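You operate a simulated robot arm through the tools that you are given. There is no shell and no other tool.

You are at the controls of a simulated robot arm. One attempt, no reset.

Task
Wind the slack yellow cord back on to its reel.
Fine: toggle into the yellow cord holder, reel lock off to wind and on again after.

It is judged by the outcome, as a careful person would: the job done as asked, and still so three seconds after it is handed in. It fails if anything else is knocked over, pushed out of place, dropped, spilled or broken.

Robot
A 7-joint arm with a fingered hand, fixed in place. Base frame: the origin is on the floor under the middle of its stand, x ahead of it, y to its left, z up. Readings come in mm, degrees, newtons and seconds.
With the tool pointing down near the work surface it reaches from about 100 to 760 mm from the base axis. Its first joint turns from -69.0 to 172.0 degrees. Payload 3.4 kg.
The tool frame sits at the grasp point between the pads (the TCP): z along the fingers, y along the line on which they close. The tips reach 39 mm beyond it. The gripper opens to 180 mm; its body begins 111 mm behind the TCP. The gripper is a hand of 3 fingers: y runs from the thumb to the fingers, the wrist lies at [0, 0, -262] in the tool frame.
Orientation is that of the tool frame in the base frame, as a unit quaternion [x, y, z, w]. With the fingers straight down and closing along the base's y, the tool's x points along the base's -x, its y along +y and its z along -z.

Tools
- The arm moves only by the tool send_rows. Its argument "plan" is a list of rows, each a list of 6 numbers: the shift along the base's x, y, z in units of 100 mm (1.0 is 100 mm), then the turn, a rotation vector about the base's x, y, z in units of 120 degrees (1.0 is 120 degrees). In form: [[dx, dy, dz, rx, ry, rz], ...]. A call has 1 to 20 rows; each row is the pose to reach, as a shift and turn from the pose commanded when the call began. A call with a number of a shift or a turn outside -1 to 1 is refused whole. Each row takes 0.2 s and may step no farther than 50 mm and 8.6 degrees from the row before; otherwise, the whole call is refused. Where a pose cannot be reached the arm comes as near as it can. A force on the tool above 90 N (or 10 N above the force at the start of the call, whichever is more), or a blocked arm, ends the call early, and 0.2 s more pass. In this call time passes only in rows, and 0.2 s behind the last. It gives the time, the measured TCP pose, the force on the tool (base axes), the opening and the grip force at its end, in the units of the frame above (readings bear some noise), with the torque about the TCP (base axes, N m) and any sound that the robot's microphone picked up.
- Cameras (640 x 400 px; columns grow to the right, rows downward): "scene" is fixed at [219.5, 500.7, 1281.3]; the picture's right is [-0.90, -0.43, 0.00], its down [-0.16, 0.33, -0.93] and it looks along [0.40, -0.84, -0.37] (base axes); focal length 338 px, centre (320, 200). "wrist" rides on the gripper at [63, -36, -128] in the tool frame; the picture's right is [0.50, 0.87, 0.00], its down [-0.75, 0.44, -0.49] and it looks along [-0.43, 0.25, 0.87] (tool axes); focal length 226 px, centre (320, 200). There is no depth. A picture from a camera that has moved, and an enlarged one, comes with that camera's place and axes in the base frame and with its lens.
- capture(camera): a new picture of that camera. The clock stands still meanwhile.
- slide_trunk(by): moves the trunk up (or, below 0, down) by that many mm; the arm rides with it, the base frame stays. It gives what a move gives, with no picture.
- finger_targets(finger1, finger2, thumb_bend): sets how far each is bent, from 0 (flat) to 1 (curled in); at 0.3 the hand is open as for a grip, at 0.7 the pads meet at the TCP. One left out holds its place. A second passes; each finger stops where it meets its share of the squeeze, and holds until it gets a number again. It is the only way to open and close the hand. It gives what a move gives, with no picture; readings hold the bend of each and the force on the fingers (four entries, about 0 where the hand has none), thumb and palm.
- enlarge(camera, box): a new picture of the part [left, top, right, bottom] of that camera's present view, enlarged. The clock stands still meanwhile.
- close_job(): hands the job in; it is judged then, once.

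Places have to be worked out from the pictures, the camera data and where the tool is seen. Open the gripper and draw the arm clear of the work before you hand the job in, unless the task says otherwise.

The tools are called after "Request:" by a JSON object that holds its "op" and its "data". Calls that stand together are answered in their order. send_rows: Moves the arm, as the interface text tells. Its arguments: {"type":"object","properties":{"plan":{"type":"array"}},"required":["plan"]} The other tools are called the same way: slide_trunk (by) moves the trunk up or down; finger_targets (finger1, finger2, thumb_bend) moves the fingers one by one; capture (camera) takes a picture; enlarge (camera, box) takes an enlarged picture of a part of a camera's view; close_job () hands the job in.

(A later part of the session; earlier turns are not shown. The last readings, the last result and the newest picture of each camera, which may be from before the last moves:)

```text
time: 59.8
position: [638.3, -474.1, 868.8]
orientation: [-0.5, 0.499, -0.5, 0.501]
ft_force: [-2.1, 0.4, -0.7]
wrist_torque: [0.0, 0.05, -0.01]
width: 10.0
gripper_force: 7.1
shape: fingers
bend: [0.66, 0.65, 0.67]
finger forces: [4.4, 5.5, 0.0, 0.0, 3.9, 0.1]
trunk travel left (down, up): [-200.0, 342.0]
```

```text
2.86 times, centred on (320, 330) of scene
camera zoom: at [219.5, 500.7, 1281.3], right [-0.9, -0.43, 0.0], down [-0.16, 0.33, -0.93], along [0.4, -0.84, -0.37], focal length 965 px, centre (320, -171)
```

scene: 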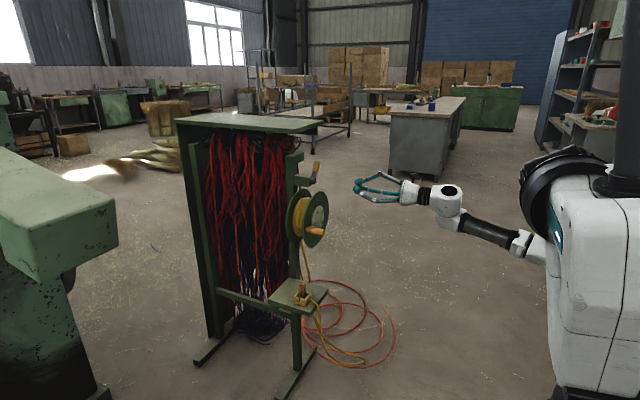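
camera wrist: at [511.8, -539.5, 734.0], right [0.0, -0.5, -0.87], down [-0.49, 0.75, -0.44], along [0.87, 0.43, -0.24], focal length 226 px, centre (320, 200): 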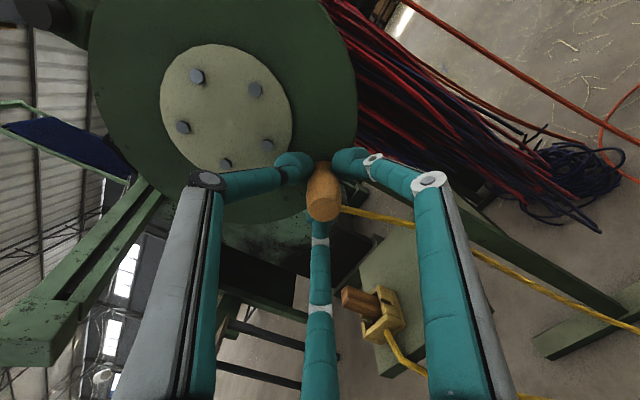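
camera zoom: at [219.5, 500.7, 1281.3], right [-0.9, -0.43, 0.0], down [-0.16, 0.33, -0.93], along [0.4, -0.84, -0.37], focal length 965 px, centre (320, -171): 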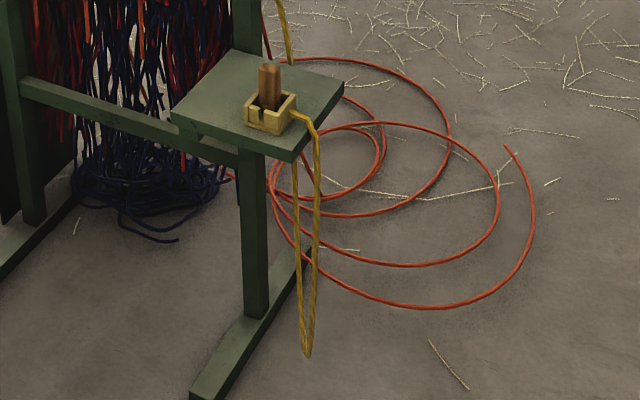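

The slack now hangs as a loop about 0.45 m long off the shelf edge. One turn takes up about 0.18 m of loop height, so roughly 2–2.5 turns remain. I'll do another full turn.

Request:
{"op": "send_rows", "data": {"plan": [[0, 0.147, -0.013, 0, 0, 0], [0, 0.289, -0.051, 0, 0, 0], [0, 0.422, -0.113, 0, 0, 0], [0, 0.543, -0.198, 0, 0, 0], [0, 0.647, -0.302, 0, 0, 0], [0, 0.732, -0.422, 0, 0, 0], [0, 0.794, -0.556, 0, 0, 0], [0, 0.832, -0.698, 0, 0, 0], [0, 0.845, -0.845, 0, 0, 0]]}}

Request:
{"op": "send_rows", "data": {"plan": [[0, -0.013, -0.147, 0, 0, 0], [0, -0.051, -0.289, 0, 0, 0], [0, -0.113, -0.422, 0, 0, 0], [0, -0.198, -0.543, 0, 0, 0], [0, -0.302, -0.647, 0, 0, 0], [0, -0.422, -0.732, 0, 0, 0], [0, -0.556, -0.794, 0, 0, 0], [0, -0.698, -0.832, 0, 0, 0], [0, -0.845, -0.845, 0, 0, 0]]}}

Request:
{"op": "enlarge", "data": {"camera": "scene", "box": [220, 150, 420, 400]}}

Request:
{"op": "send_rows", "data": {"plan": [[0, -0.147, 0.013, 0, 0, 0], [0, -0.289, 0.051, 0, 0, 0], [0, -0.422, 0.113, 0, 0, 0], [0, -0.543, 0.198, 0, 0, 0], [0, -0.647, 0.302, 0, 0, 0], [0, -0.732, 0.422, 0, 0, 0], [0, -0.794, 0.556, 0, 0, 0], [0, -0.832, 0.698, 0, 0, 0], [0, -0.845, 0.845, 0, 0, 0]]}}

Request:
{"op": "send_rows", "data": {"plan": [[0, 0.013, 0.147, 0, 0, 0], [0, 0.051, 0.289, 0, 0, 0], [0, 0.113, 0.422, 0, 0, 0], [0, 0.198, 0.543, 0, 0, 0], [0, 0.302, 0.647, 0, 0, 0], [0, 0.422, 0.732, 0, 0, 0], [0, 0.556, 0.794, 0, 0, 0], [0, 0.698, 0.832, 0, 0, 0], [0, 0.845, 0.845, 0, 0, 0]]}}

Request:
{"op": "enlarge", "data": {"camera": "scene", "box": [220, 150, 420, 400]}}

```text
time: 61.8
position: [639.6, -392.3, 782.7]
orientation: [-0.501, 0.498, -0.499, 0.502]
ft_force: [-3.4, -0.4, -1.0]
wrist_torque: [0.0, 0.02, -0.03]
width: 9.6
gripper_force: 7.7
shape: fingers
bend: [0.66, 0.65, 0.67]
finger forces: [5.0, 5.2, 0.0, 0.0, 4.4, 0.1]
trunk travel left (down, up): [-200.0, 342.0]
```

```text
time: 63.8
position: [639.3, -475.0, 697.8]
orientation: [-0.499, 0.498, -0.501, 0.502]
ft_force: [-0.8, 0.7, 1.1]
wrist_torque: [-0.04, -0.07, 0.05]
width: 9.6
gripper_force: 7.4
shape: fingers
bend: [0.66, 0.65, 0.67]
finger forces: [4.0, 5.0, 0.1, 0.0, 5.2, 0.0]
trunk travel left (down, up): [-200.0, 342.0]
```

```text
1.60 times, centred on (320, 275) of scene
camera zoom: at [219.5, 500.7, 1281.3], right [-0.9, -0.43, 0.0], down [-0.16, 0.33, -0.93], along [0.4, -0.84, -0.37], focal length 540 px, centre (320, 80)
```

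zoom: 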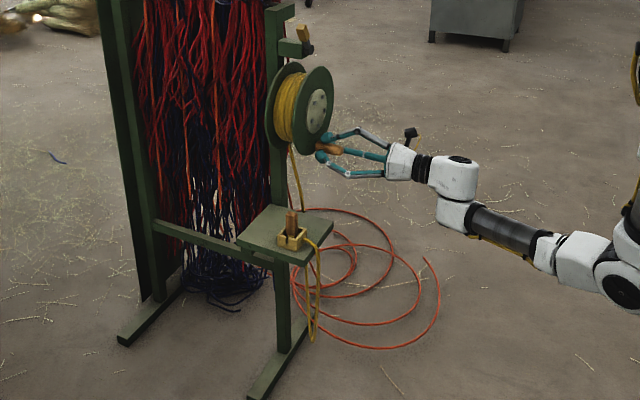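

```text
time: 65.8
position: [638.0, -559.7, 783.6]
orientation: [-0.5, 0.499, -0.5, 0.501]
ft_force: [1.7, -3.3, -0.4]
wrist_torque: [-0.03, 0.01, -0.12]
width: 10.0
gripper_force: 7.1
shape: fingers
bend: [0.65, 0.65, 0.67]
finger forces: [5.3, 4.1, 0.0, 0.0, 4.5, 0.0]
trunk travel left (down, up): [-200.0, 342.0]
```

```text
time: 67.8
position: [639.4, -473.7, 868.4]
orientation: [-0.5, 0.498, -0.5, 0.502]
ft_force: [0.3, -0.3, 1.4]
wrist_torque: [0.0, -0.06, 0.03]
width: 9.5
gripper_force: 6.8
shape: fingers
bend: [0.66, 0.65, 0.67]
finger forces: [4.0, 5.2, 0.0, 0.0, 5.3, 0.0]
trunk travel left (down, up): [-200.0, 342.0]
```

```text
1.60 times, centred on (320, 275) of scene
camera zoom: at [219.5, 500.7, 1281.3], right [-0.9, -0.43, 0.0], down [-0.16, 0.33, -0.93], along [0.4, -0.84, -0.37], focal length 540 px, centre (320, 80)
```

zoom: 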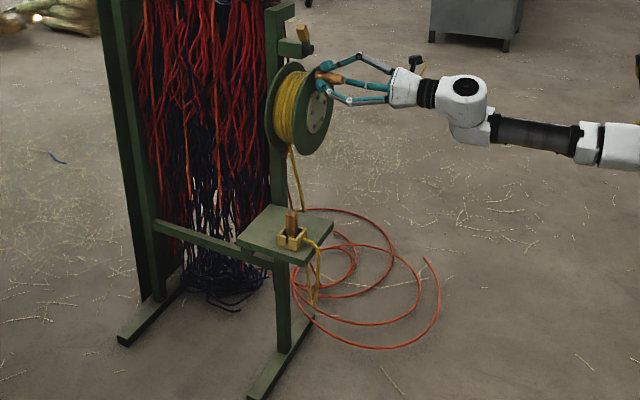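

The loop is down to about 150 mm below the shelf edge. I'll go on in quarter turns with a close look after each.

Request:
{"op": "send_rows", "data": {"plan": [[0, 0.147, -0.013, 0, 0, 0], [0, 0.289, -0.051, 0, 0, 0], [0, 0.422, -0.113, 0, 0, 0], [0, 0.543, -0.198, 0, 0, 0], [0, 0.647, -0.302, 0, 0, 0], [0, 0.732, -0.422, 0, 0, 0], [0, 0.794, -0.556, 0, 0, 0], [0, 0.832, -0.698, 0, 0, 0], [0, 0.845, -0.845, 0, 0, 0]]}}

Request:
{"op": "enlarge", "data": {"camera": "scene", "box": [250, 200, 370, 350]}}

Request:
{"op": "enlarge", "data": {"camera": "wrist", "box": [320, 60, 640, 400]}}

```text
time: 69.8
position: [637.1, -390.6, 782.1]
orientation: [-0.5, 0.5, -0.5, 0.501]
ft_force: [2.3, -1.1, -0.5]
wrist_torque: [-0.03, 0.02, -0.06]
width: 9.4
gripper_force: 6.9
shape: fingers
bend: [0.65, 0.65, 0.67]
finger forces: [4.6, 4.7, 0.0, 0.1, 3.6, 0.0]
trunk travel left (down, up): [-200.0, 342.0]
```

```text
2.67 times, centred on (310, 275) of scene
camera zoom: at [219.5, 500.7, 1281.3], right [-0.9, -0.43, 0.0], down [-0.16, 0.33, -0.93], along [0.4, -0.84, -0.37], focal length 900 px, centre (347, 0)
```

zoom: 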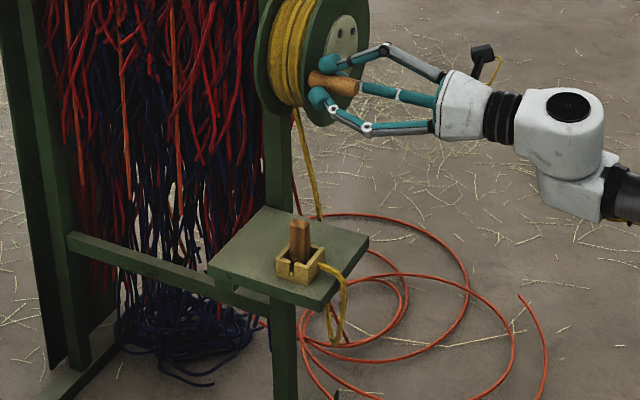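

```text
1.18 times, centred on (480, 230) of wrist
camera zoom: at [511.1, -452.9, 817.9], right [0.0, -0.5, -0.87], down [-0.49, 0.75, -0.44], along [0.87, 0.43, -0.24], focal length 266 px, centre (132, 165)
```

zoom: 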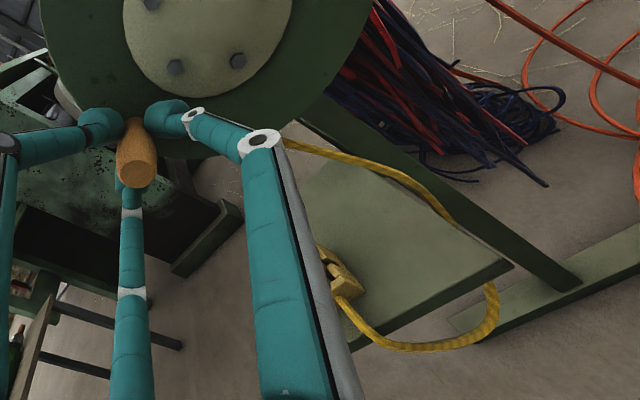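

Only a short loop hangs over the shelf's front corner now. I'll wind 45° more and look closely.

Request:
{"op": "send_rows", "data": {"plan": [[0, -0.013, -0.147, 0, 0, 0], [0, -0.051, -0.289, 0, 0, 0], [0, -0.113, -0.422, 0, 0, 0], [0, -0.198, -0.543, 0, 0, 0], [0, -0.2475, -0.5975, 0, 0, 0]]}}

Request:
{"op": "enlarge", "data": {"camera": "scene", "box": [265, 220, 355, 330]}}

Request:
{"op": "enlarge", "data": {"camera": "wrist", "box": [320, 60, 640, 400]}}

```text
time: 71.0
position: [637.1, -415.5, 723.3]
orientation: [0.499, -0.499, 0.501, -0.501]
ft_force: [1.5, 0.4, 0.7]
wrist_torque: [0.02, -0.02, 0.01]
width: 9.4
gripper_force: 6.5
shape: fingers
bend: [0.66, 0.65, 0.67]
finger forces: [4.4, 5.2, 0.1, 0.0, 4.0, 0.1]
trunk travel left (down, up): [-200.0, 342.0]
```

```text
3.64 times, centred on (310, 275) of scene
camera zoom: at [219.5, 500.7, 1281.3], right [-0.9, -0.43, 0.0], down [-0.16, 0.33, -0.93], along [0.4, -0.84, -0.37], focal length 1228 px, centre (356, -73)
```

zoom: 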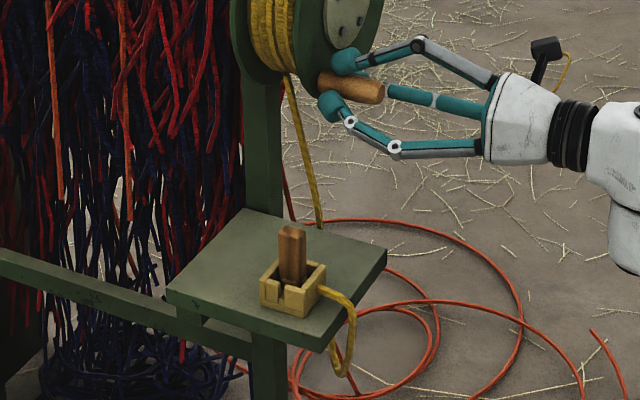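

```text
1.18 times, centred on (480, 230) of wrist
camera zoom: at [511.4, -478.5, 758.0], right [0.0, -0.5, -0.87], down [-0.49, 0.75, -0.44], along [0.87, 0.43, -0.24], focal length 266 px, centre (132, 165)
```

zoom: 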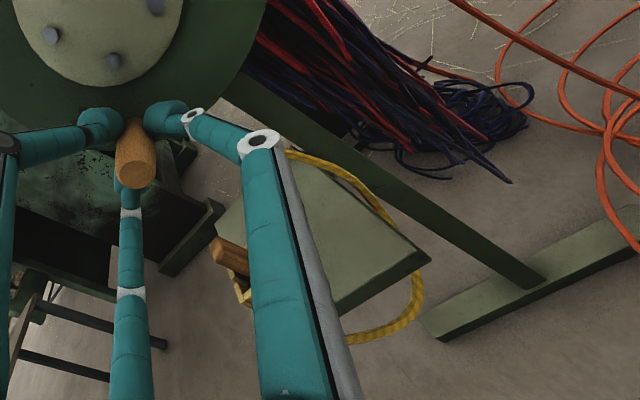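

Still no tension. I'll wind another 30°.

Request:
{"op": "send_rows", "data": {"plan": [[0, -0.113, -0.095, 0, 0, 0], [0, -0.24, -0.168, 0, 0, 0], [0, -0.379, -0.219, 0, 0, 0]]}}

Request:
{"op": "enlarge", "data": {"camera": "scene", "box": [280, 240, 340, 320]}}

Request:
{"op": "enlarge", "data": {"camera": "wrist", "box": [380, 100, 580, 380]}}

```text
time: 71.8
position: [638.0, -454.8, 702.3]
orientation: [-0.5, 0.498, -0.499, 0.502]
ft_force: [-1.7, 1.2, -1.3]
wrist_torque: [0.02, 0.08, 0.06]
width: 9.1
gripper_force: 7.1
shape: fingers
bend: [0.66, 0.65, 0.68]
finger forces: [4.5, 5.9, 0.0, 0.1, 3.4, 0.0]
trunk travel left (down, up): [-200.0, 342.0]
```

```text
5.00 times, centred on (310, 280) of scene
camera zoom: at [219.5, 500.7, 1281.3], right [-0.9, -0.43, 0.0], down [-0.16, 0.33, -0.93], along [0.4, -0.84, -0.37], focal length 1688 px, centre (370, -200)
```

zoom: 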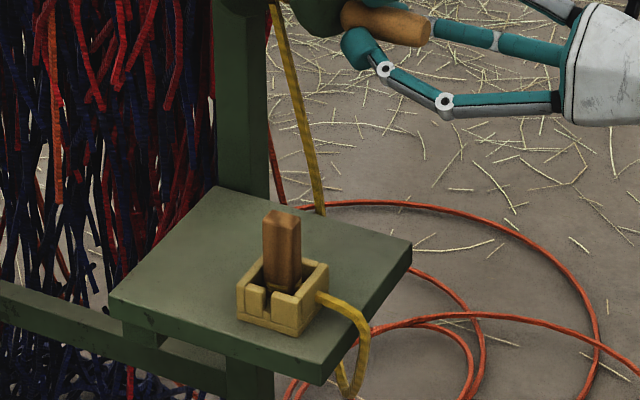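

```text
1.43 times, centred on (480, 240) of wrist
camera zoom: at [511.7, -515.9, 737.5], right [0.0, -0.5, -0.87], down [-0.49, 0.75, -0.44], along [0.87, 0.43, -0.24], focal length 323 px, centre (91, 143)
```

zoom: 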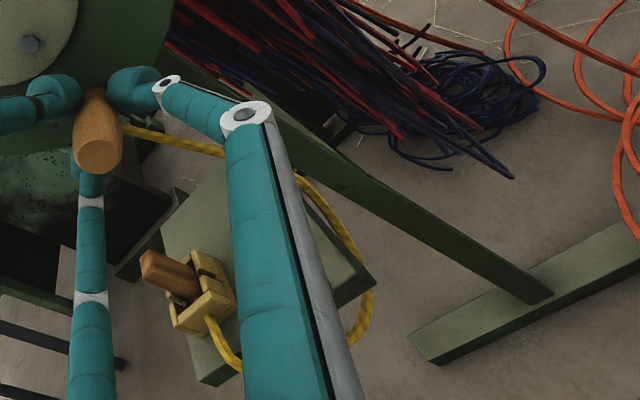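

Some slack remains around the shelf corner, still with no tension. I'll wind another 45°.

Request:
{"op": "send_rows", "data": {"plan": [[0, -0.145, -0.026, 0, 0, 0], [0, -0.293, -0.026, 0, 0, 0], [0, -0.438, 0, 0, 0, 0], [0, -0.576, 0.05, 0, 0, 0], [0, -0.642, 0.084, 0, 0, 0]]}}

Request:
{"op": "enlarge", "data": {"camera": "scene", "box": [280, 240, 340, 320]}}

Request:
{"op": "enlarge", "data": {"camera": "wrist", "box": [330, 140, 530, 400]}}

```text
time: 73.0
position: [638.2, -517.2, 709.9]
orientation: [-0.499, 0.5, -0.5, 0.501]
ft_force: [-4.6, 0.2, -0.4]
wrist_torque: [0.0, 0.0, 0.0]
width: 9.0
gripper_force: 7.5
shape: fingers
bend: [0.66, 0.65, 0.68]
finger forces: [4.8, 5.7, 0.1, 0.0, 4.2, 0.0]
trunk travel left (down, up): [-200.0, 342.0]
```

```text
5.00 times, centred on (310, 280) of scene
camera zoom: at [219.5, 500.7, 1281.3], right [-0.9, -0.43, 0.0], down [-0.16, 0.33, -0.93], along [0.4, -0.84, -0.37], focal length 1688 px, centre (370, -200)
```

zoom: 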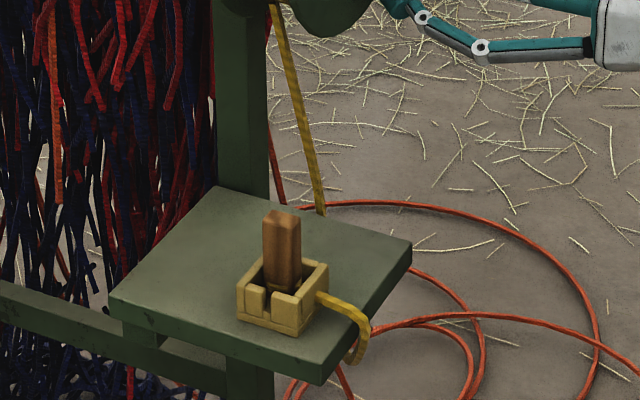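

```text
1.54 times, centred on (430, 270) of wrist
camera zoom: at [512.2, -580.6, 745.0], right [0.0, -0.5, -0.87], down [-0.49, 0.75, -0.44], along [0.87, 0.43, -0.24], focal length 348 px, centre (151, 92)
```

zoom: 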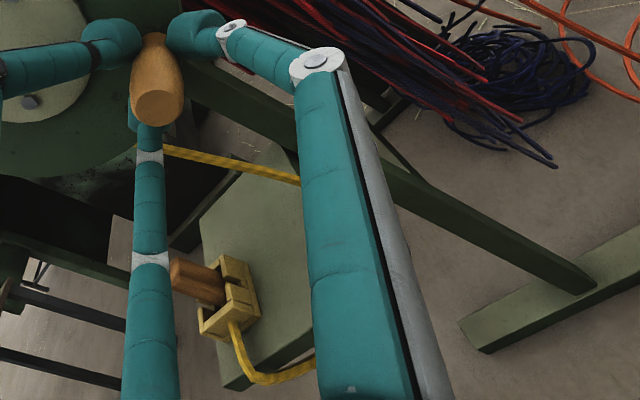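

Just a small curl remains at the shelf edge. I'll go another 30° and watch the force and the toggle.

Request:
{"op": "send_rows", "data": {"plan": [[0, -0.06, 0.04, 0, 0, 0], [0, -0.12, 0.085, 0, 0, 0], [0, -0.175, 0.135, 0, 0, 0], [0, -0.224, 0.189, 0, 0, 0], [0, -0.27, 0.247, 0, 0, 0], [0, -0.309, 0.31, 0, 0, 0]]}}

Request:
{"op": "enlarge", "data": {"camera": "scene", "box": [280, 240, 340, 320]}}

Request:
{"op": "enlarge", "data": {"camera": "wrist", "box": [300, 140, 500, 400]}}

```text
time: 74.4
position: [638.7, -550.1, 741.0]
orientation: [-0.5, 0.498, -0.5, 0.502]
ft_force: [-0.5, -0.5, -0.7]
wrist_torque: [0.0, 0.05, -0.02]
width: 8.9
gripper_force: 6.5
shape: fingers
bend: [0.66, 0.65, 0.68]
finger forces: [4.9, 5.2, 0.0, 0.0, 3.8, 0.0]
trunk travel left (down, up): [-200.0, 342.0]
```

```text
5.00 times, centred on (310, 280) of scene
camera zoom: at [219.5, 500.7, 1281.3], right [-0.9, -0.43, 0.0], down [-0.16, 0.33, -0.93], along [0.4, -0.84, -0.37], focal length 1688 px, centre (370, -200)
```

zoom: 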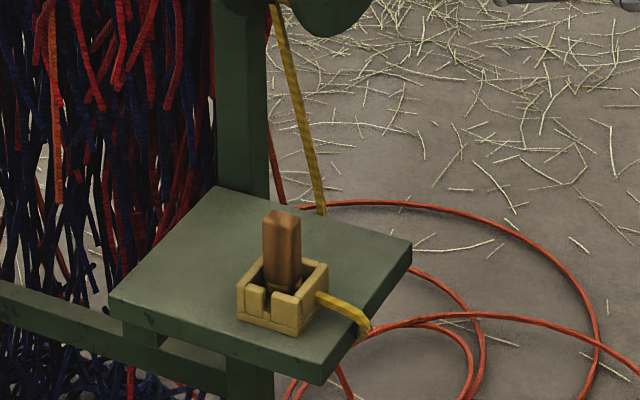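

```text
1.54 times, centred on (400, 270) of wrist
camera zoom: at [511.9, -612.3, 776.9], right [0.0, -0.5, -0.87], down [-0.49, 0.75, -0.44], along [0.87, 0.43, -0.24], focal length 348 px, centre (197, 92)
```

zoom: 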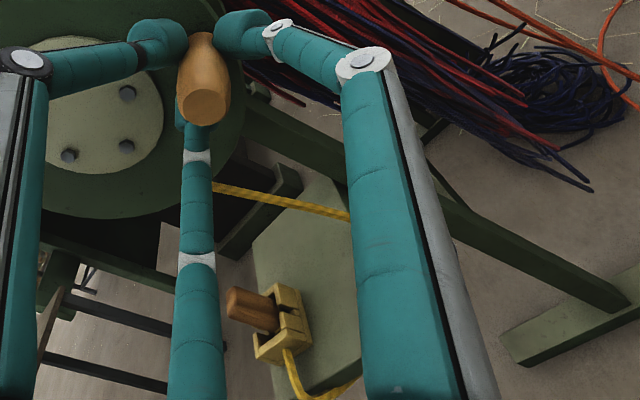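

The cord now runs nearly straight over the edge with no load on the crank yet. I'll take up 10° at a time.

Request:
{"op": "send_rows", "data": {"plan": [[0, -0.034, 0.066, 0, 0, 0], [0, -0.062, 0.133, 0, 0, 0]]}}

Request:
{"op": "enlarge", "data": {"camera": "scene", "box": [280, 240, 340, 320]}}

Request:
{"op": "enlarge", "data": {"camera": "wrist", "box": [300, 140, 500, 400]}}

```text
time: 75.0
position: [638.5, -555.5, 753.9]
orientation: [-0.499, 0.499, -0.5, 0.502]
ft_force: [0.9, 0.6, -1.2]
wrist_torque: [-0.02, 0.03, -0.01]
width: 9.1
gripper_force: 7.1
shape: fingers
bend: [0.66, 0.65, 0.68]
finger forces: [4.8, 5.2, 0.1, 0.1, 3.7, 0.0]
trunk travel left (down, up): [-200.0, 342.0]
```

```text
5.00 times, centred on (310, 280) of scene
camera zoom: at [219.5, 500.7, 1281.3], right [-0.9, -0.43, 0.0], down [-0.16, 0.33, -0.93], along [0.4, -0.84, -0.37], focal length 1688 px, centre (370, -200)
```

zoom: 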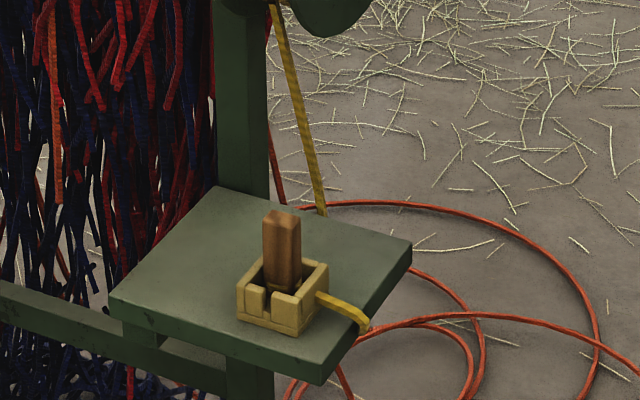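

```text
1.54 times, centred on (400, 270) of wrist
camera zoom: at [511.6, -618.3, 789.9], right [0.0, -0.5, -0.87], down [-0.49, 0.75, -0.44], along [0.87, 0.43, -0.24], focal length 348 px, centre (197, 92)
```

zoom: 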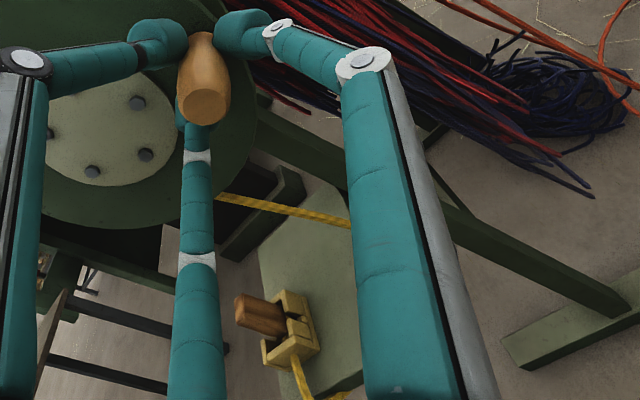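

It's lying flatter now with still no load rise. I'll go one more 10° step.

Request:
{"op": "send_rows", "data": {"plan": [[0, -0.022, 0.07, 0, 0, 0], [0, -0.038, 0.142, 0, 0, 0]]}}

Request:
{"op": "enlarge", "data": {"camera": "scene", "box": [295, 270, 335, 315]}}

Request:
{"op": "enlarge", "data": {"camera": "wrist", "box": [300, 140, 500, 400]}}

```text
time: 75.6
position: [638.7, -558.7, 767.8]
orientation: [-0.501, 0.498, -0.5, 0.501]
ft_force: [0.6, -2.0, -0.6]
wrist_torque: [-0.03, 0.0, -0.01]
width: 8.9
gripper_force: 6.6
shape: fingers
bend: [0.66, 0.65, 0.68]
finger forces: [4.7, 4.9, 0.0, 0.1, 3.7, 0.0]
trunk travel left (down, up): [-200.0, 342.0]
```

```text
8.89 times, centred on (315, 292) of scene
camera zoom: at [219.5, 500.7, 1281.3], right [-0.9, -0.43, 0.0], down [-0.16, 0.33, -0.93], along [0.4, -0.84, -0.37], focal length 3002 px, centre (364, -622)
```

zoom: 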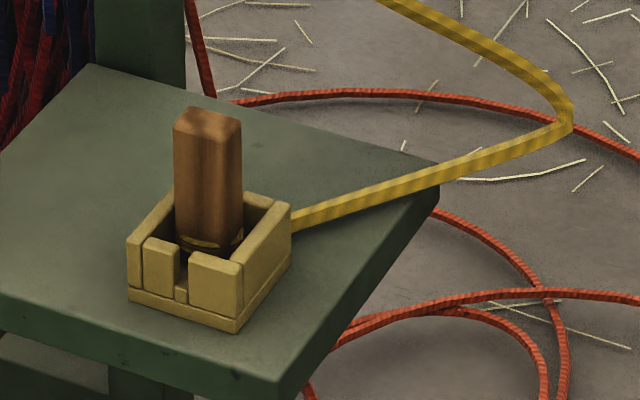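

```text
1.54 times, centred on (400, 270) of wrist
camera zoom: at [511.6, -621.8, 803.0], right [0.0, -0.5, -0.87], down [-0.49, 0.75, -0.44], along [0.87, 0.43, -0.24], focal length 348 px, centre (197, 92)
```

zoom: 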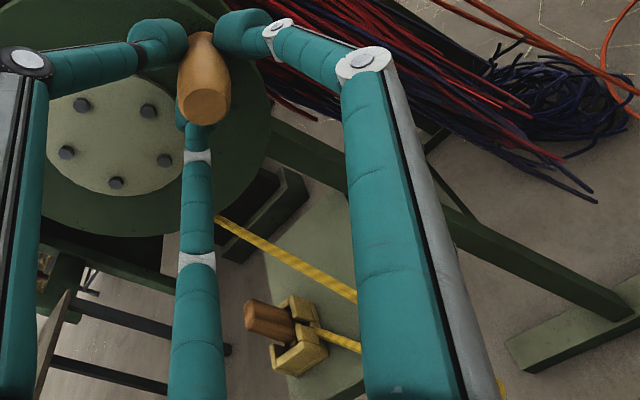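

The cord popped free of the shelf corner, as hoped, and now runs in open air from the holder to the reel. I'll let it settle for a moment and look again.

Request:
{"op": "send_rows", "data": {"plan": [[0, 0, 0, 0, 0, 0], [0, 0, 0, 0, 0, 0], [0, 0, 0, 0, 0, 0], [0, 0, 0, 0, 0, 0], [0, 0, 0, 0, 0, 0]]}}

Request:
{"op": "enlarge", "data": {"camera": "scene", "box": [270, 180, 370, 330]}}

Request:
{"op": "enlarge", "data": {"camera": "wrist", "box": [300, 140, 500, 400]}}

```text
time: 76.8
position: [639.3, -560.4, 767.7]
orientation: [-0.5, 0.498, -0.5, 0.502]
ft_force: [-0.4, -1.1, -0.3]
wrist_torque: [0.0, 0.06, -0.03]
width: 9.0
gripper_force: 6.5
shape: fingers
bend: [0.66, 0.65, 0.68]
finger forces: [4.8, 4.7, 0.0, 0.0, 4.0, 0.0]
trunk travel left (down, up): [-200.0, 342.0]
```

```text
2.67 times, centred on (320, 255) of scene
camera zoom: at [219.5, 500.7, 1281.3], right [-0.9, -0.43, 0.0], down [-0.16, 0.33, -0.93], along [0.4, -0.84, -0.37], focal length 900 px, centre (320, 53)
```

zoom: 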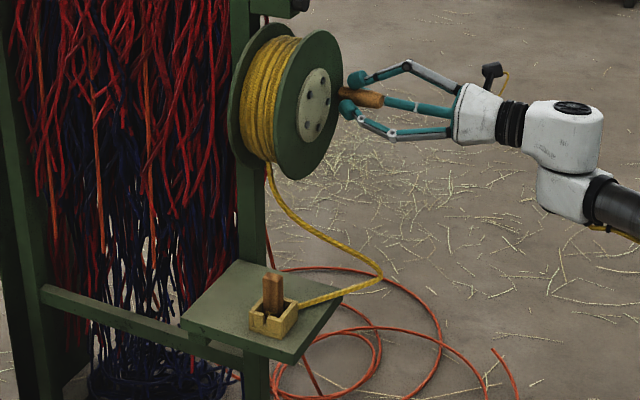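

```text
1.54 times, centred on (400, 270) of wrist
camera zoom: at [511.7, -621.8, 803.0], right [0.0, -0.5, -0.87], down [-0.49, 0.75, -0.44], along [0.87, 0.43, -0.24], focal length 348 px, centre (197, 92)
```

zoom: 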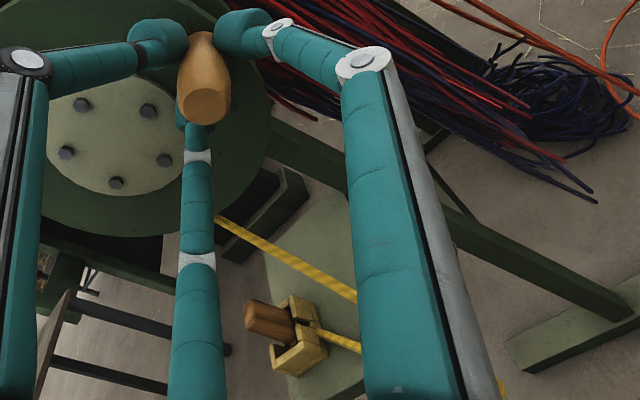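

About 150–200 mm of slack remains in that bend. I'll continue winding 45°.

Request:
{"op": "send_rows", "data": {"plan": [[0, -0.013, 0.147, 0, 0, 0], [0, 0, 0.294, 0, 0, 0], [0, 0.038, 0.436, 0, 0, 0], [0, 0.1, 0.57, 0, 0, 0], [0, 0.14, 0.632, 0, 0, 0]]}}

Request:
{"op": "enlarge", "data": {"camera": "scene", "box": [270, 180, 370, 330]}}

Request:
{"op": "capture", "data": {"camera": "wrist"}}

```text
time: 78.0
position: [638.7, -546.8, 831.7]
orientation: [-0.5, 0.498, -0.501, 0.502]
ft_force: [-1.0, -1.8, 0.3]
wrist_torque: [-0.03, -0.03, -0.04]
width: 9.1
gripper_force: 6.8
shape: fingers
bend: [0.66, 0.65, 0.68]
finger forces: [4.9, 4.7, 0.0, 0.0, 4.3, 0.0]
trunk travel left (down, up): [-200.0, 342.0]
```

```text
2.67 times, centred on (320, 255) of scene
camera zoom: at [219.5, 500.7, 1281.3], right [-0.9, -0.43, 0.0], down [-0.16, 0.33, -0.93], along [0.4, -0.84, -0.37], focal length 900 px, centre (320, 53)
```

zoom: 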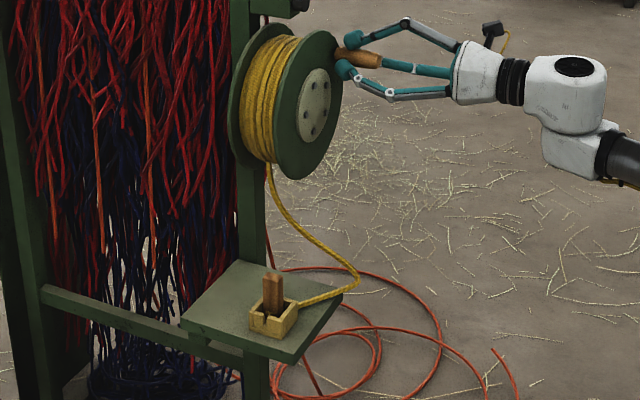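

```text
taken
camera wrist: at [511.8, -608.4, 867.3], right [0.0, -0.5, -0.87], down [-0.49, 0.75, -0.44], along [0.87, 0.43, -0.24], focal length 226 px, centre (320, 200)
```

wrist: 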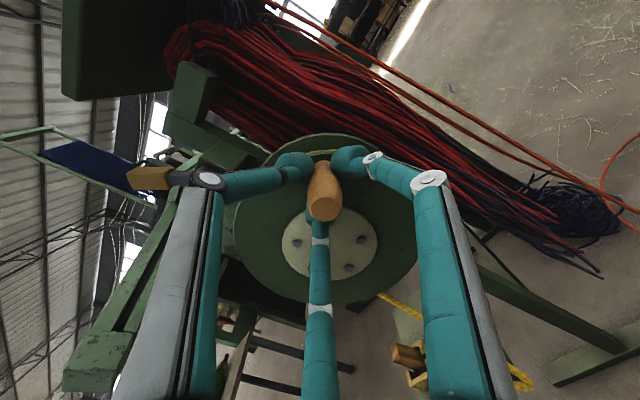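

The bend is shrinking toward the shelf. Another 45°.

Request:
{"op": "send_rows", "data": {"plan": [[0, 0.094, 0.113, 0, 0, 0], [0, 0.207, 0.207, 0, 0, 0], [0, 0.335, 0.281, 0, 0, 0], [0, 0.473, 0.331, 0, 0, 0], [0, 0.545, 0.347, 0, 0, 0]]}}

Request:
{"op": "enlarge", "data": {"camera": "scene", "box": [270, 180, 370, 330]}}

Request:
{"op": "capture", "data": {"camera": "wrist"}}

```text
time: 79.2
position: [639.1, -488.9, 866.5]
orientation: [-0.5, 0.498, -0.5, 0.502]
ft_force: [-2.0, -1.7, 1.8]
wrist_torque: [0.0, -0.08, -0.01]
width: 9.3
gripper_force: 7.1
shape: fingers
bend: [0.66, 0.66, 0.67]
finger forces: [4.5, 4.6, 0.0, 0.0, 5.4, 0.0]
trunk travel left (down, up): [-200.0, 342.0]
```

```text
2.67 times, centred on (320, 255) of scene
camera zoom: at [219.5, 500.7, 1281.3], right [-0.9, -0.43, 0.0], down [-0.16, 0.33, -0.93], along [0.4, -0.84, -0.37], focal length 900 px, centre (320, 53)
```

zoom: 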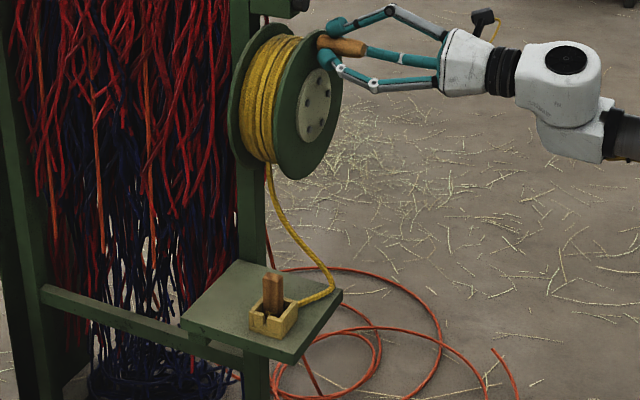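

```text
taken
camera wrist: at [512.1, -552.5, 901.9], right [0.01, -0.5, -0.87], down [-0.49, 0.75, -0.44], along [0.87, 0.43, -0.24], focal length 226 px, centre (320, 200)
```

wrist: 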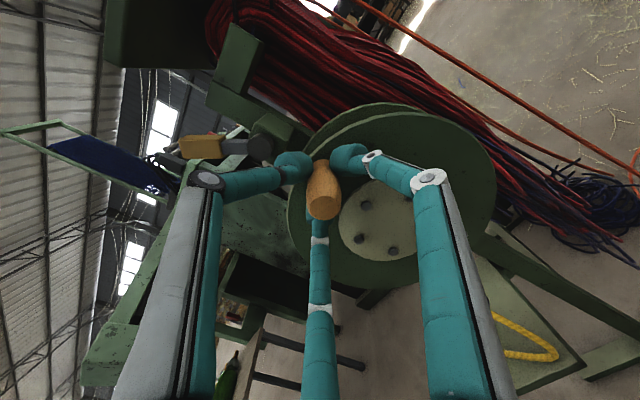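

The bend now rests on the shelf by the holder. I'll take up another 30°.

Request:
{"op": "send_rows", "data": {"plan": [[0, 0.147, 0.013, 0, 0, 0], [0, 0.294, 0, 0, 0, 0], [0, 0.436, -0.038, 0, 0, 0]]}}

Request:
{"op": "enlarge", "data": {"camera": "scene", "box": [280, 220, 350, 310]}}

Request:
{"op": "enlarge", "data": {"camera": "wrist", "box": [400, 180, 640, 400]}}

```text
time: 80.0
position: [637.9, -443.6, 860.2]
orientation: [-0.501, 0.498, -0.499, 0.502]
ft_force: [4.2, 1.0, 2.8]
wrist_torque: [-0.01, -0.09, 0.01]
width: 9.1
gripper_force: 6.9
shape: fingers
bend: [0.66, 0.65, 0.67]
finger forces: [3.7, 5.1, 0.0, 0.0, 5.2, 0.0]
trunk travel left (down, up): [-200.0, 342.0]
```

```text
4.44 times, centred on (315, 265) of scene
camera zoom: at [219.5, 500.7, 1281.3], right [-0.9, -0.43, 0.0], down [-0.16, 0.33, -0.93], along [0.4, -0.84, -0.37], focal length 1501 px, centre (342, -89)
```

zoom: 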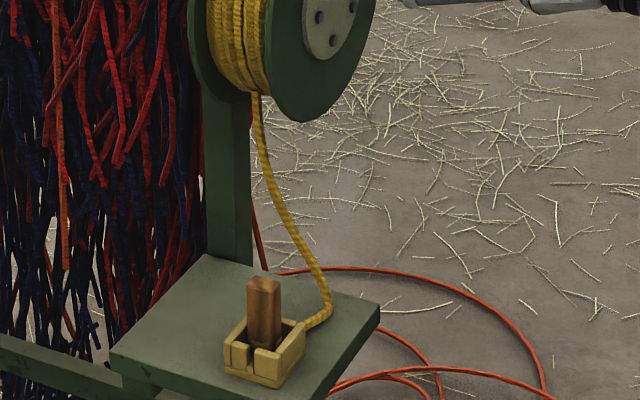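

```text
1.82 times, centred on (520, 290) of wrist
camera zoom: at [511.3, -507.8, 896.9], right [0.0, -0.5, -0.87], down [-0.49, 0.75, -0.44], along [0.87, 0.43, -0.24], focal length 411 px, centre (-44, 36)
```

zoom: 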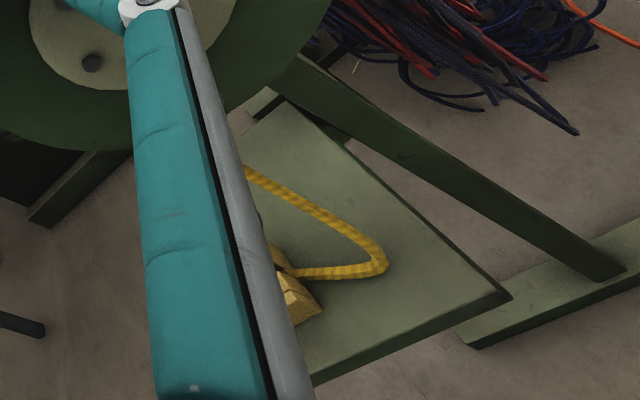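

About 50 mm of slack is left. I'll go 15° more, carefully.

Request:
{"op": "send_rows", "data": {"plan": [[0, 0.068, -0.028, 0, 0, 0], [0, 0.133, -0.062, 0, 0, 0], [0, 0.195, -0.103, 0, 0, 0]]}}

Request:
{"op": "enlarge", "data": {"camera": "scene", "box": [280, 220, 350, 310]}}

Request:
{"op": "enlarge", "data": {"camera": "wrist", "box": [400, 120, 640, 400]}}

```text
time: 80.8
position: [638.3, -427.8, 852.2]
orientation: [-0.5, 0.499, -0.5, 0.501]
ft_force: [1.4, 1.6, 2.1]
wrist_torque: [-0.01, -0.1, 0.02]
width: 9.2
gripper_force: 7.6
shape: fingers
bend: [0.66, 0.65, 0.67]
finger forces: [3.8, 5.4, 0.1, 0.0, 4.9, 0.1]
trunk travel left (down, up): [-200.0, 342.0]
```

```text
4.44 times, centred on (315, 265) of scene
camera zoom: at [219.5, 500.7, 1281.3], right [-0.9, -0.43, 0.0], down [-0.16, 0.33, -0.93], along [0.4, -0.84, -0.37], focal length 1501 px, centre (342, -89)
```

zoom: 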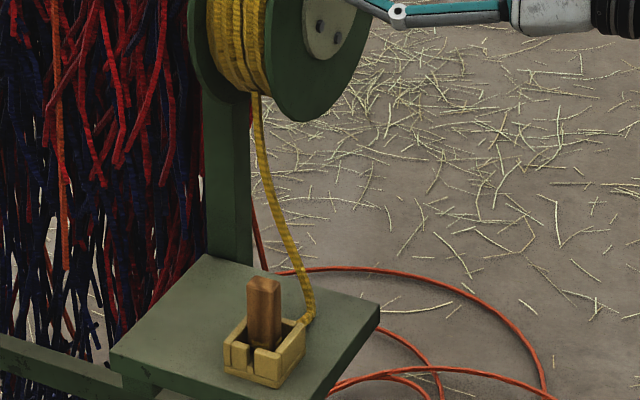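

```text
1.43 times, centred on (520, 260) of wrist
camera zoom: at [511.5, -489.6, 887.2], right [0.0, -0.5, -0.87], down [-0.49, 0.75, -0.44], along [0.87, 0.43, -0.24], focal length 323 px, centre (34, 114)
```

zoom: 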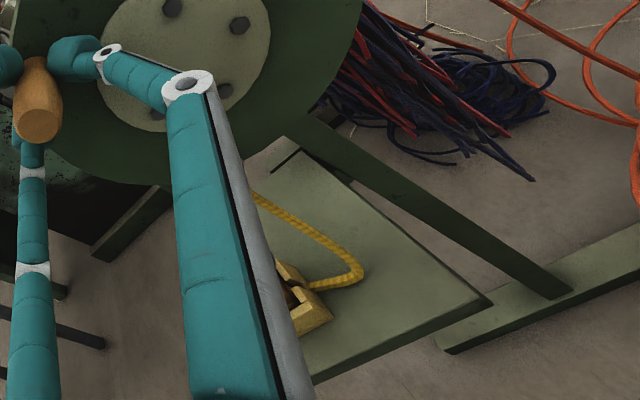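

Nearly straight now. I'll take up 10° more.

Request:
{"op": "send_rows", "data": {"plan": [[0, 0.058, -0.045, 0, 0, 0], [0, 0.113, -0.095, 0, 0, 0]]}}

Request:
{"op": "enlarge", "data": {"camera": "scene", "box": [280, 220, 350, 310]}}

Request:
{"op": "enlarge", "data": {"camera": "wrist", "box": [400, 120, 640, 400]}}

```text
time: 81.4
position: [638.4, -415.0, 842.4]
orientation: [-0.5, 0.499, -0.5, 0.502]
ft_force: [0.3, 1.5, 0.8]
wrist_torque: [-0.01, -0.04, 0.03]
width: 8.8
gripper_force: 7.0
shape: fingers
bend: [0.66, 0.65, 0.67]
finger forces: [4.1, 5.6, 0.1, 0.1, 4.4, 0.0]
trunk travel left (down, up): [-200.0, 342.0]
```

```text
4.44 times, centred on (315, 265) of scene
camera zoom: at [219.5, 500.7, 1281.3], right [-0.9, -0.43, 0.0], down [-0.16, 0.33, -0.93], along [0.4, -0.84, -0.37], focal length 1501 px, centre (342, -89)
```

zoom: 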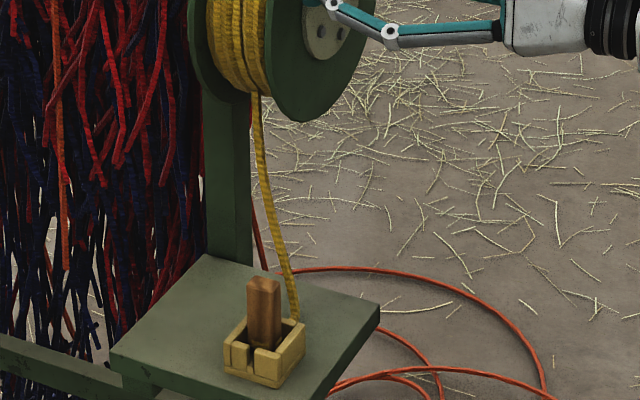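

```text
1.43 times, centred on (520, 260) of wrist
camera zoom: at [511.7, -477.5, 877.1], right [0.0, -0.5, -0.87], down [-0.49, 0.75, -0.44], along [0.87, 0.43, -0.24], focal length 323 px, centre (34, 114)
```

zoom: 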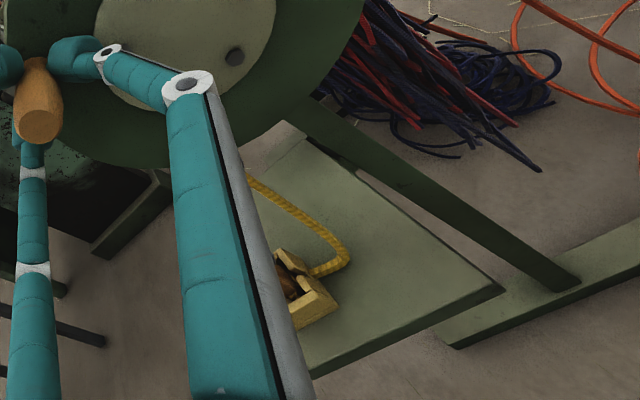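

A small kink remains next to the holder. Another 10°.

Request:
{"op": "send_rows", "data": {"plan": [[0, 0.05, -0.055, 0, 0, 0], [0, 0.095, -0.113, 0, 0, 0]]}}

Request:
{"op": "enlarge", "data": {"camera": "scene", "box": [280, 220, 350, 310]}}

Request:
{"op": "enlarge", "data": {"camera": "wrist", "box": [400, 120, 640, 400]}}

```text
time: 82.0
position: [639.3, -407.5, 832.5]
orientation: [-0.5, 0.499, -0.499, 0.502]
ft_force: [0.6, 0.1, 0.8]
wrist_torque: [-0.01, -0.02, 0.03]
width: 9.0
gripper_force: 6.9
shape: fingers
bend: [0.66, 0.65, 0.67]
finger forces: [4.5, 5.5, 0.0, 0.1, 4.1, 0.0]
trunk travel left (down, up): [-200.0, 342.0]
```

```text
4.44 times, centred on (315, 265) of scene
camera zoom: at [219.5, 500.7, 1281.3], right [-0.9, -0.43, 0.0], down [-0.16, 0.33, -0.93], along [0.4, -0.84, -0.37], focal length 1501 px, centre (342, -89)
```

zoom: 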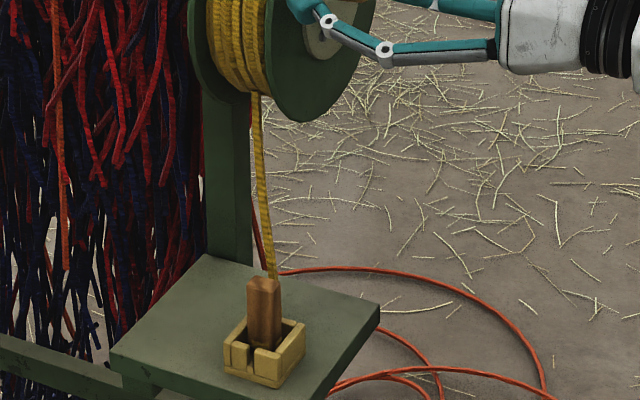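

```text
1.43 times, centred on (520, 260) of wrist
camera zoom: at [511.7, -468.7, 867.0], right [0.0, -0.5, -0.87], down [-0.49, 0.75, -0.44], along [0.87, 0.43, -0.24], focal length 323 px, centre (34, 114)
```

zoom: 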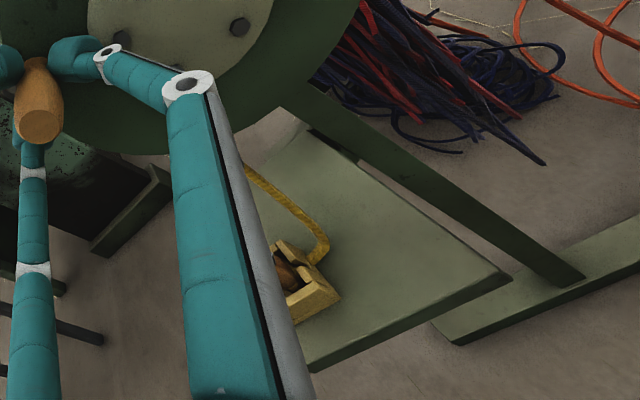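

The cord now rises nearly straight from the holder's -y slot to the reel. I'll zoom in to judge what slack is left.

Request:
{"op": "enlarge", "data": {"camera": "scene", "box": [295, 235, 335, 310]}}

Request:
{"op": "enlarge", "data": {"camera": "wrist", "box": [480, 220, 600, 340]}}

```text
5.33 times, centred on (315, 272) of scene
camera zoom: at [219.5, 500.7, 1281.3], right [-0.9, -0.43, 0.0], down [-0.16, 0.33, -0.93], along [0.4, -0.84, -0.37], focal length 1801 px, centre (347, -187)
```

zoom: 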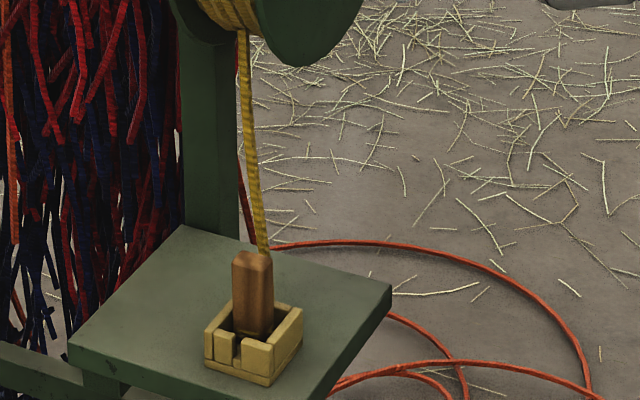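

```text
3.33 times, centred on (540, 280) of wrist
camera zoom: at [511.7, -468.7, 867.0], right [0.0, -0.5, -0.87], down [-0.49, 0.75, -0.44], along [0.87, 0.43, -0.24], focal length 754 px, centre (-413, -67)
```

zoom: 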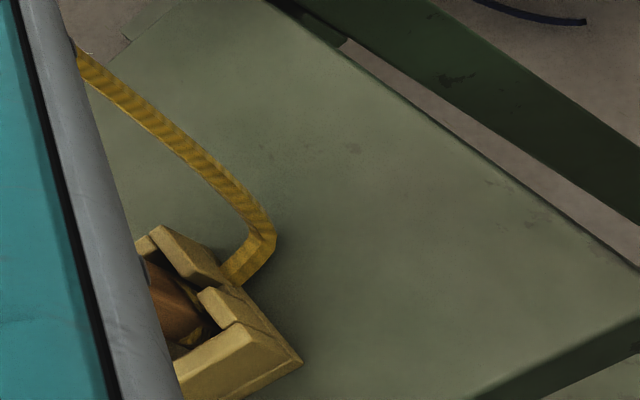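

The cord passes neatly through the holder's -y slot with only a small bend left, perhaps 20 mm of slack. I'll take up 6° more and check the load.

Request:
{"op": "send_rows", "data": {"plan": [[0, 0.025, -0.037, 0, 0, 0], [0, 0.047, -0.075, 0, 0, 0]]}}

Request:
{"op": "enlarge", "data": {"camera": "scene", "box": [295, 235, 335, 310]}}

Request:
{"op": "enlarge", "data": {"camera": "wrist", "box": [480, 220, 600, 340]}}

```text
time: 82.6
position: [637.0, -401.5, 824.2]
orientation: [-0.5, 0.499, -0.499, 0.501]
ft_force: [-0.4, 0.3, 1.1]
wrist_torque: [-0.03, 0.01, 0.04]
width: 8.8
gripper_force: 6.9
shape: fingers
bend: [0.66, 0.65, 0.67]
finger forces: [4.3, 5.6, 0.0, 0.0, 4.3, 0.0]
trunk travel left (down, up): [-200.0, 342.0]
```

```text
5.33 times, centred on (315, 272) of scene
camera zoom: at [219.5, 500.7, 1281.3], right [-0.9, -0.43, 0.0], down [-0.16, 0.33, -0.93], along [0.4, -0.84, -0.37], focal length 1801 px, centre (347, -187)
```

zoom: 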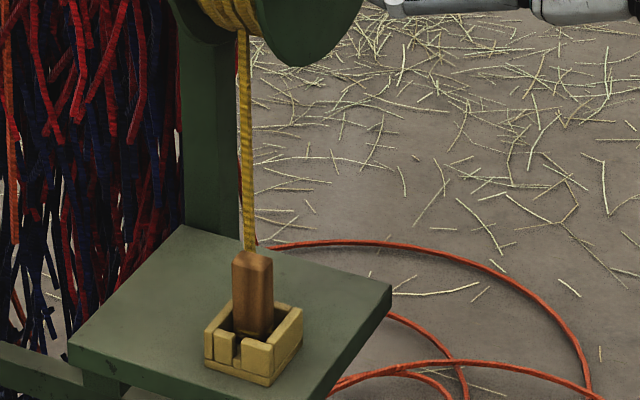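

```text
3.33 times, centred on (540, 280) of wrist
camera zoom: at [511.7, -463.9, 859.0], right [0.0, -0.5, -0.87], down [-0.49, 0.75, -0.44], along [0.87, 0.43, -0.24], focal length 754 px, centre (-413, -67)
```

zoom: 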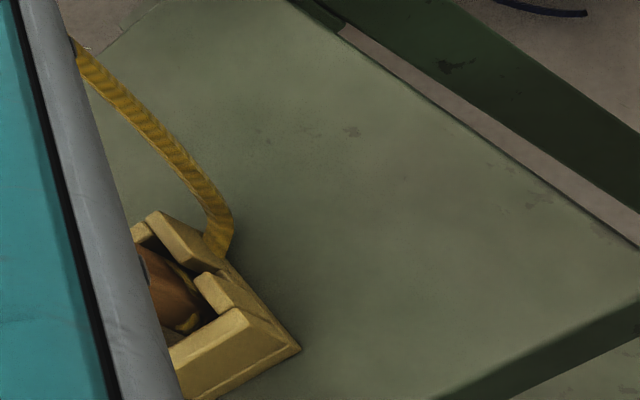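

The cord runs straight from the slot to the reel with almost no slack and no extra load, so I'll stop winding here. I'll release the knob and check that the reel holds still.

Request:
{"op": "finger_targets", "data": {"finger1": 0.57, "finger2": 0.57, "thumb_bend": 0.57}}

Request:
{"op": "enlarge", "data": {"camera": "wrist", "box": [230, 60, 410, 260]}}

Request:
{"op": "enlarge", "data": {"camera": "scene", "box": [270, 150, 370, 310]}}

```text
time: 83.6
position: [639.3, -402.3, 824.0]
orientation: [-0.5, 0.498, -0.5, 0.502]
ft_force: [0.1, 0.4, -0.6]
wrist_torque: [0.04, -0.03, 0.02]
width: 48.2
gripper_force: 0.1
shape: fingers
bend: [0.56, 0.56, 0.56]
finger forces: [0.1, 0.0, 0.1, 0.1, 0.1, 0.1]
trunk travel left (down, up): [-200.0, 342.0]
```

```text
2.00 times, centred on (320, 160) of wrist
camera zoom: at [511.6, -464.1, 859.1], right [0.0, -0.5, -0.87], down [-0.49, 0.75, -0.44], along [0.87, 0.43, -0.24], focal length 452 px, centre (320, 280)
```

zoom: 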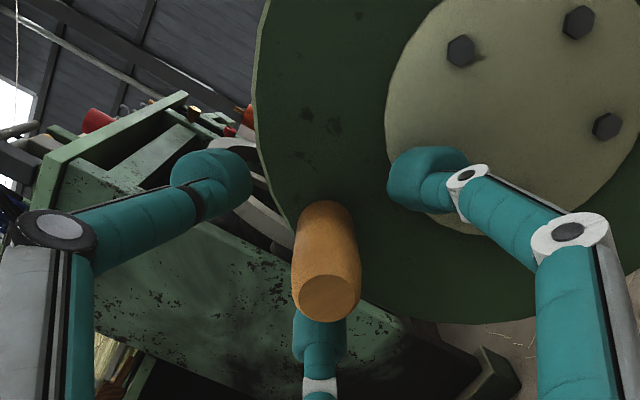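

```text
2.50 times, centred on (320, 230) of scene
camera zoom: at [219.5, 500.7, 1281.3], right [-0.9, -0.43, 0.0], down [-0.16, 0.33, -0.93], along [0.4, -0.84, -0.37], focal length 844 px, centre (320, 125)
```

zoom: 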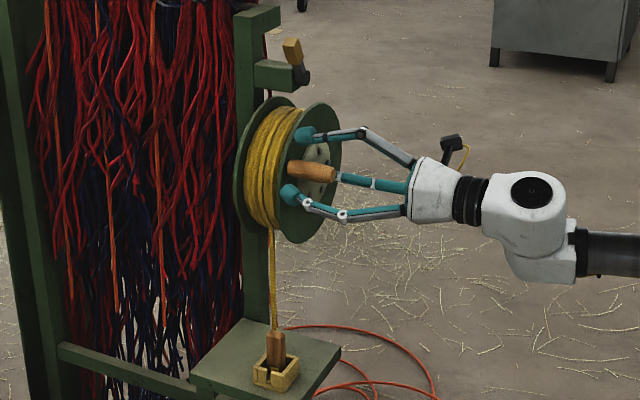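

The reel holds position on its own. I'll retract, close the fingers into a poker, and move to the +y side of the lock lever.

Request:
{"op": "send_rows", "data": {"plan": [[-0.15, 0, 0, 0, 0, 0], [-0.35, 0, 0, 0, 0, 0], [-0.55, 0, 0, 0, 0, 0], [-0.75, 0, 0, 0, 0, 0], [-1.0, 0, 0, 0, 0, 0]]}}

Request:
{"op": "finger_targets", "data": {"finger1": 0.7, "finger2": 0.7, "thumb_bend": 0.7}}

Request:
{"op": "send_rows", "data": {"plan": [[0, 0, 0.2, 0, 0, 0], [0, 0, 0.4, 0, 0, 0], [0, 0, 0.6, 0, 0, 0], [0, 0, 0.8, 0, 0, 0], [0, 0, 0.95, 0, 0, 0]]}}

Request:
{"op": "send_rows", "data": {"plan": [[0.1, 0, 0.2, 0, 0, 0], [0.3, 0, 0.4, 0, 0, 0], [0.5, 0, 0.41, 0, 0, 0], [0.7, 0, 0.41, 0, 0, 0], [0.9, 0, 0.41, 0, 0, 0]]}}

Request:
{"op": "enlarge", "data": {"camera": "wrist", "box": [180, 40, 420, 280]}}

Request:
{"op": "enlarge", "data": {"camera": "scene", "box": [270, 130, 400, 230]}}

```text
time: 84.8
position: [537.1, -400.7, 824.8]
orientation: [-0.501, 0.499, -0.5, 0.501]
ft_force: [-0.1, 0.0, 0.1]
wrist_torque: [-0.02, 0.02, 0.0]
width: 48.9
gripper_force: 0.1
shape: fingers
bend: [0.56, 0.56, 0.56]
finger forces: [0.1, 0.0, 0.1, 0.0, 0.0, 0.1]
trunk travel left (down, up): [-200.0, 342.0]
```

```text
time: 85.8
position: [538.3, -400.3, 824.1]
orientation: [-0.5, 0.498, -0.5, 0.502]
ft_force: [0.1, -1.3, 0.5]
wrist_torque: [0.02, 0.03, 0.01]
width: 0.1
gripper_force: 0.1
shape: fingers
bend: [0.7, 0.7, 0.7]
finger forces: [0.0, 0.0, 0.0, 0.0, 0.0, 0.1]
trunk travel left (down, up): [-200.0, 342.0]
```

```text
time: 87.0
position: [539.4, -402.7, 918.4]
orientation: [-0.501, 0.498, -0.5, 0.501]
ft_force: [-0.3, -1.1, -0.3]
wrist_torque: [-0.02, 0.0, 0.02]
width: 0.0
gripper_force: 0.0
shape: fingers
bend: [0.7, 0.7, 0.7]
finger forces: [0.1, 0.0, 0.0, 0.0, 0.0, 0.0]
trunk travel left (down, up): [-200.0, 342.0]
```

```text
time: 88.2
position: [628.5, -402.0, 961.1]
orientation: [-0.5, 0.499, -0.5, 0.501]
ft_force: [0.4, -0.9, -0.3]
wrist_torque: [-0.02, -0.04, -0.04]
width: 0.0
gripper_force: 0.1
shape: fingers
bend: [0.7, 0.7, 0.7]
finger forces: [0.0, 0.0, 0.1, 0.0, 0.0, 0.0]
trunk travel left (down, up): [-200.0, 342.0]
```

```text
1.67 times, centred on (300, 160) of wrist
camera zoom: at [502.7, -464.2, 996.3], right [0.0, -0.5, -0.87], down [-0.49, 0.75, -0.44], along [0.87, 0.43, -0.24], focal length 377 px, centre (353, 267)
```

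zoom: 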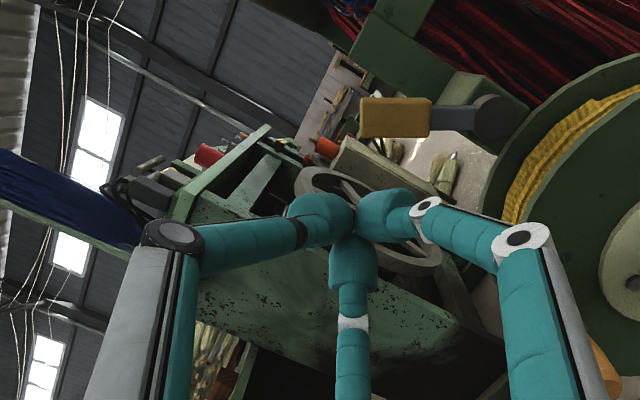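

```text
4.00 times, centred on (335, 180) of scene
camera zoom: at [219.5, 500.7, 1281.3], right [-0.9, -0.43, 0.0], down [-0.16, 0.33, -0.93], along [0.4, -0.84, -0.37], focal length 1351 px, centre (260, 280)
```

zoom: 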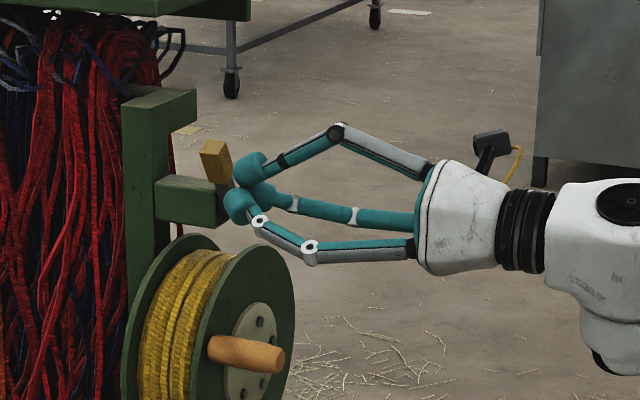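

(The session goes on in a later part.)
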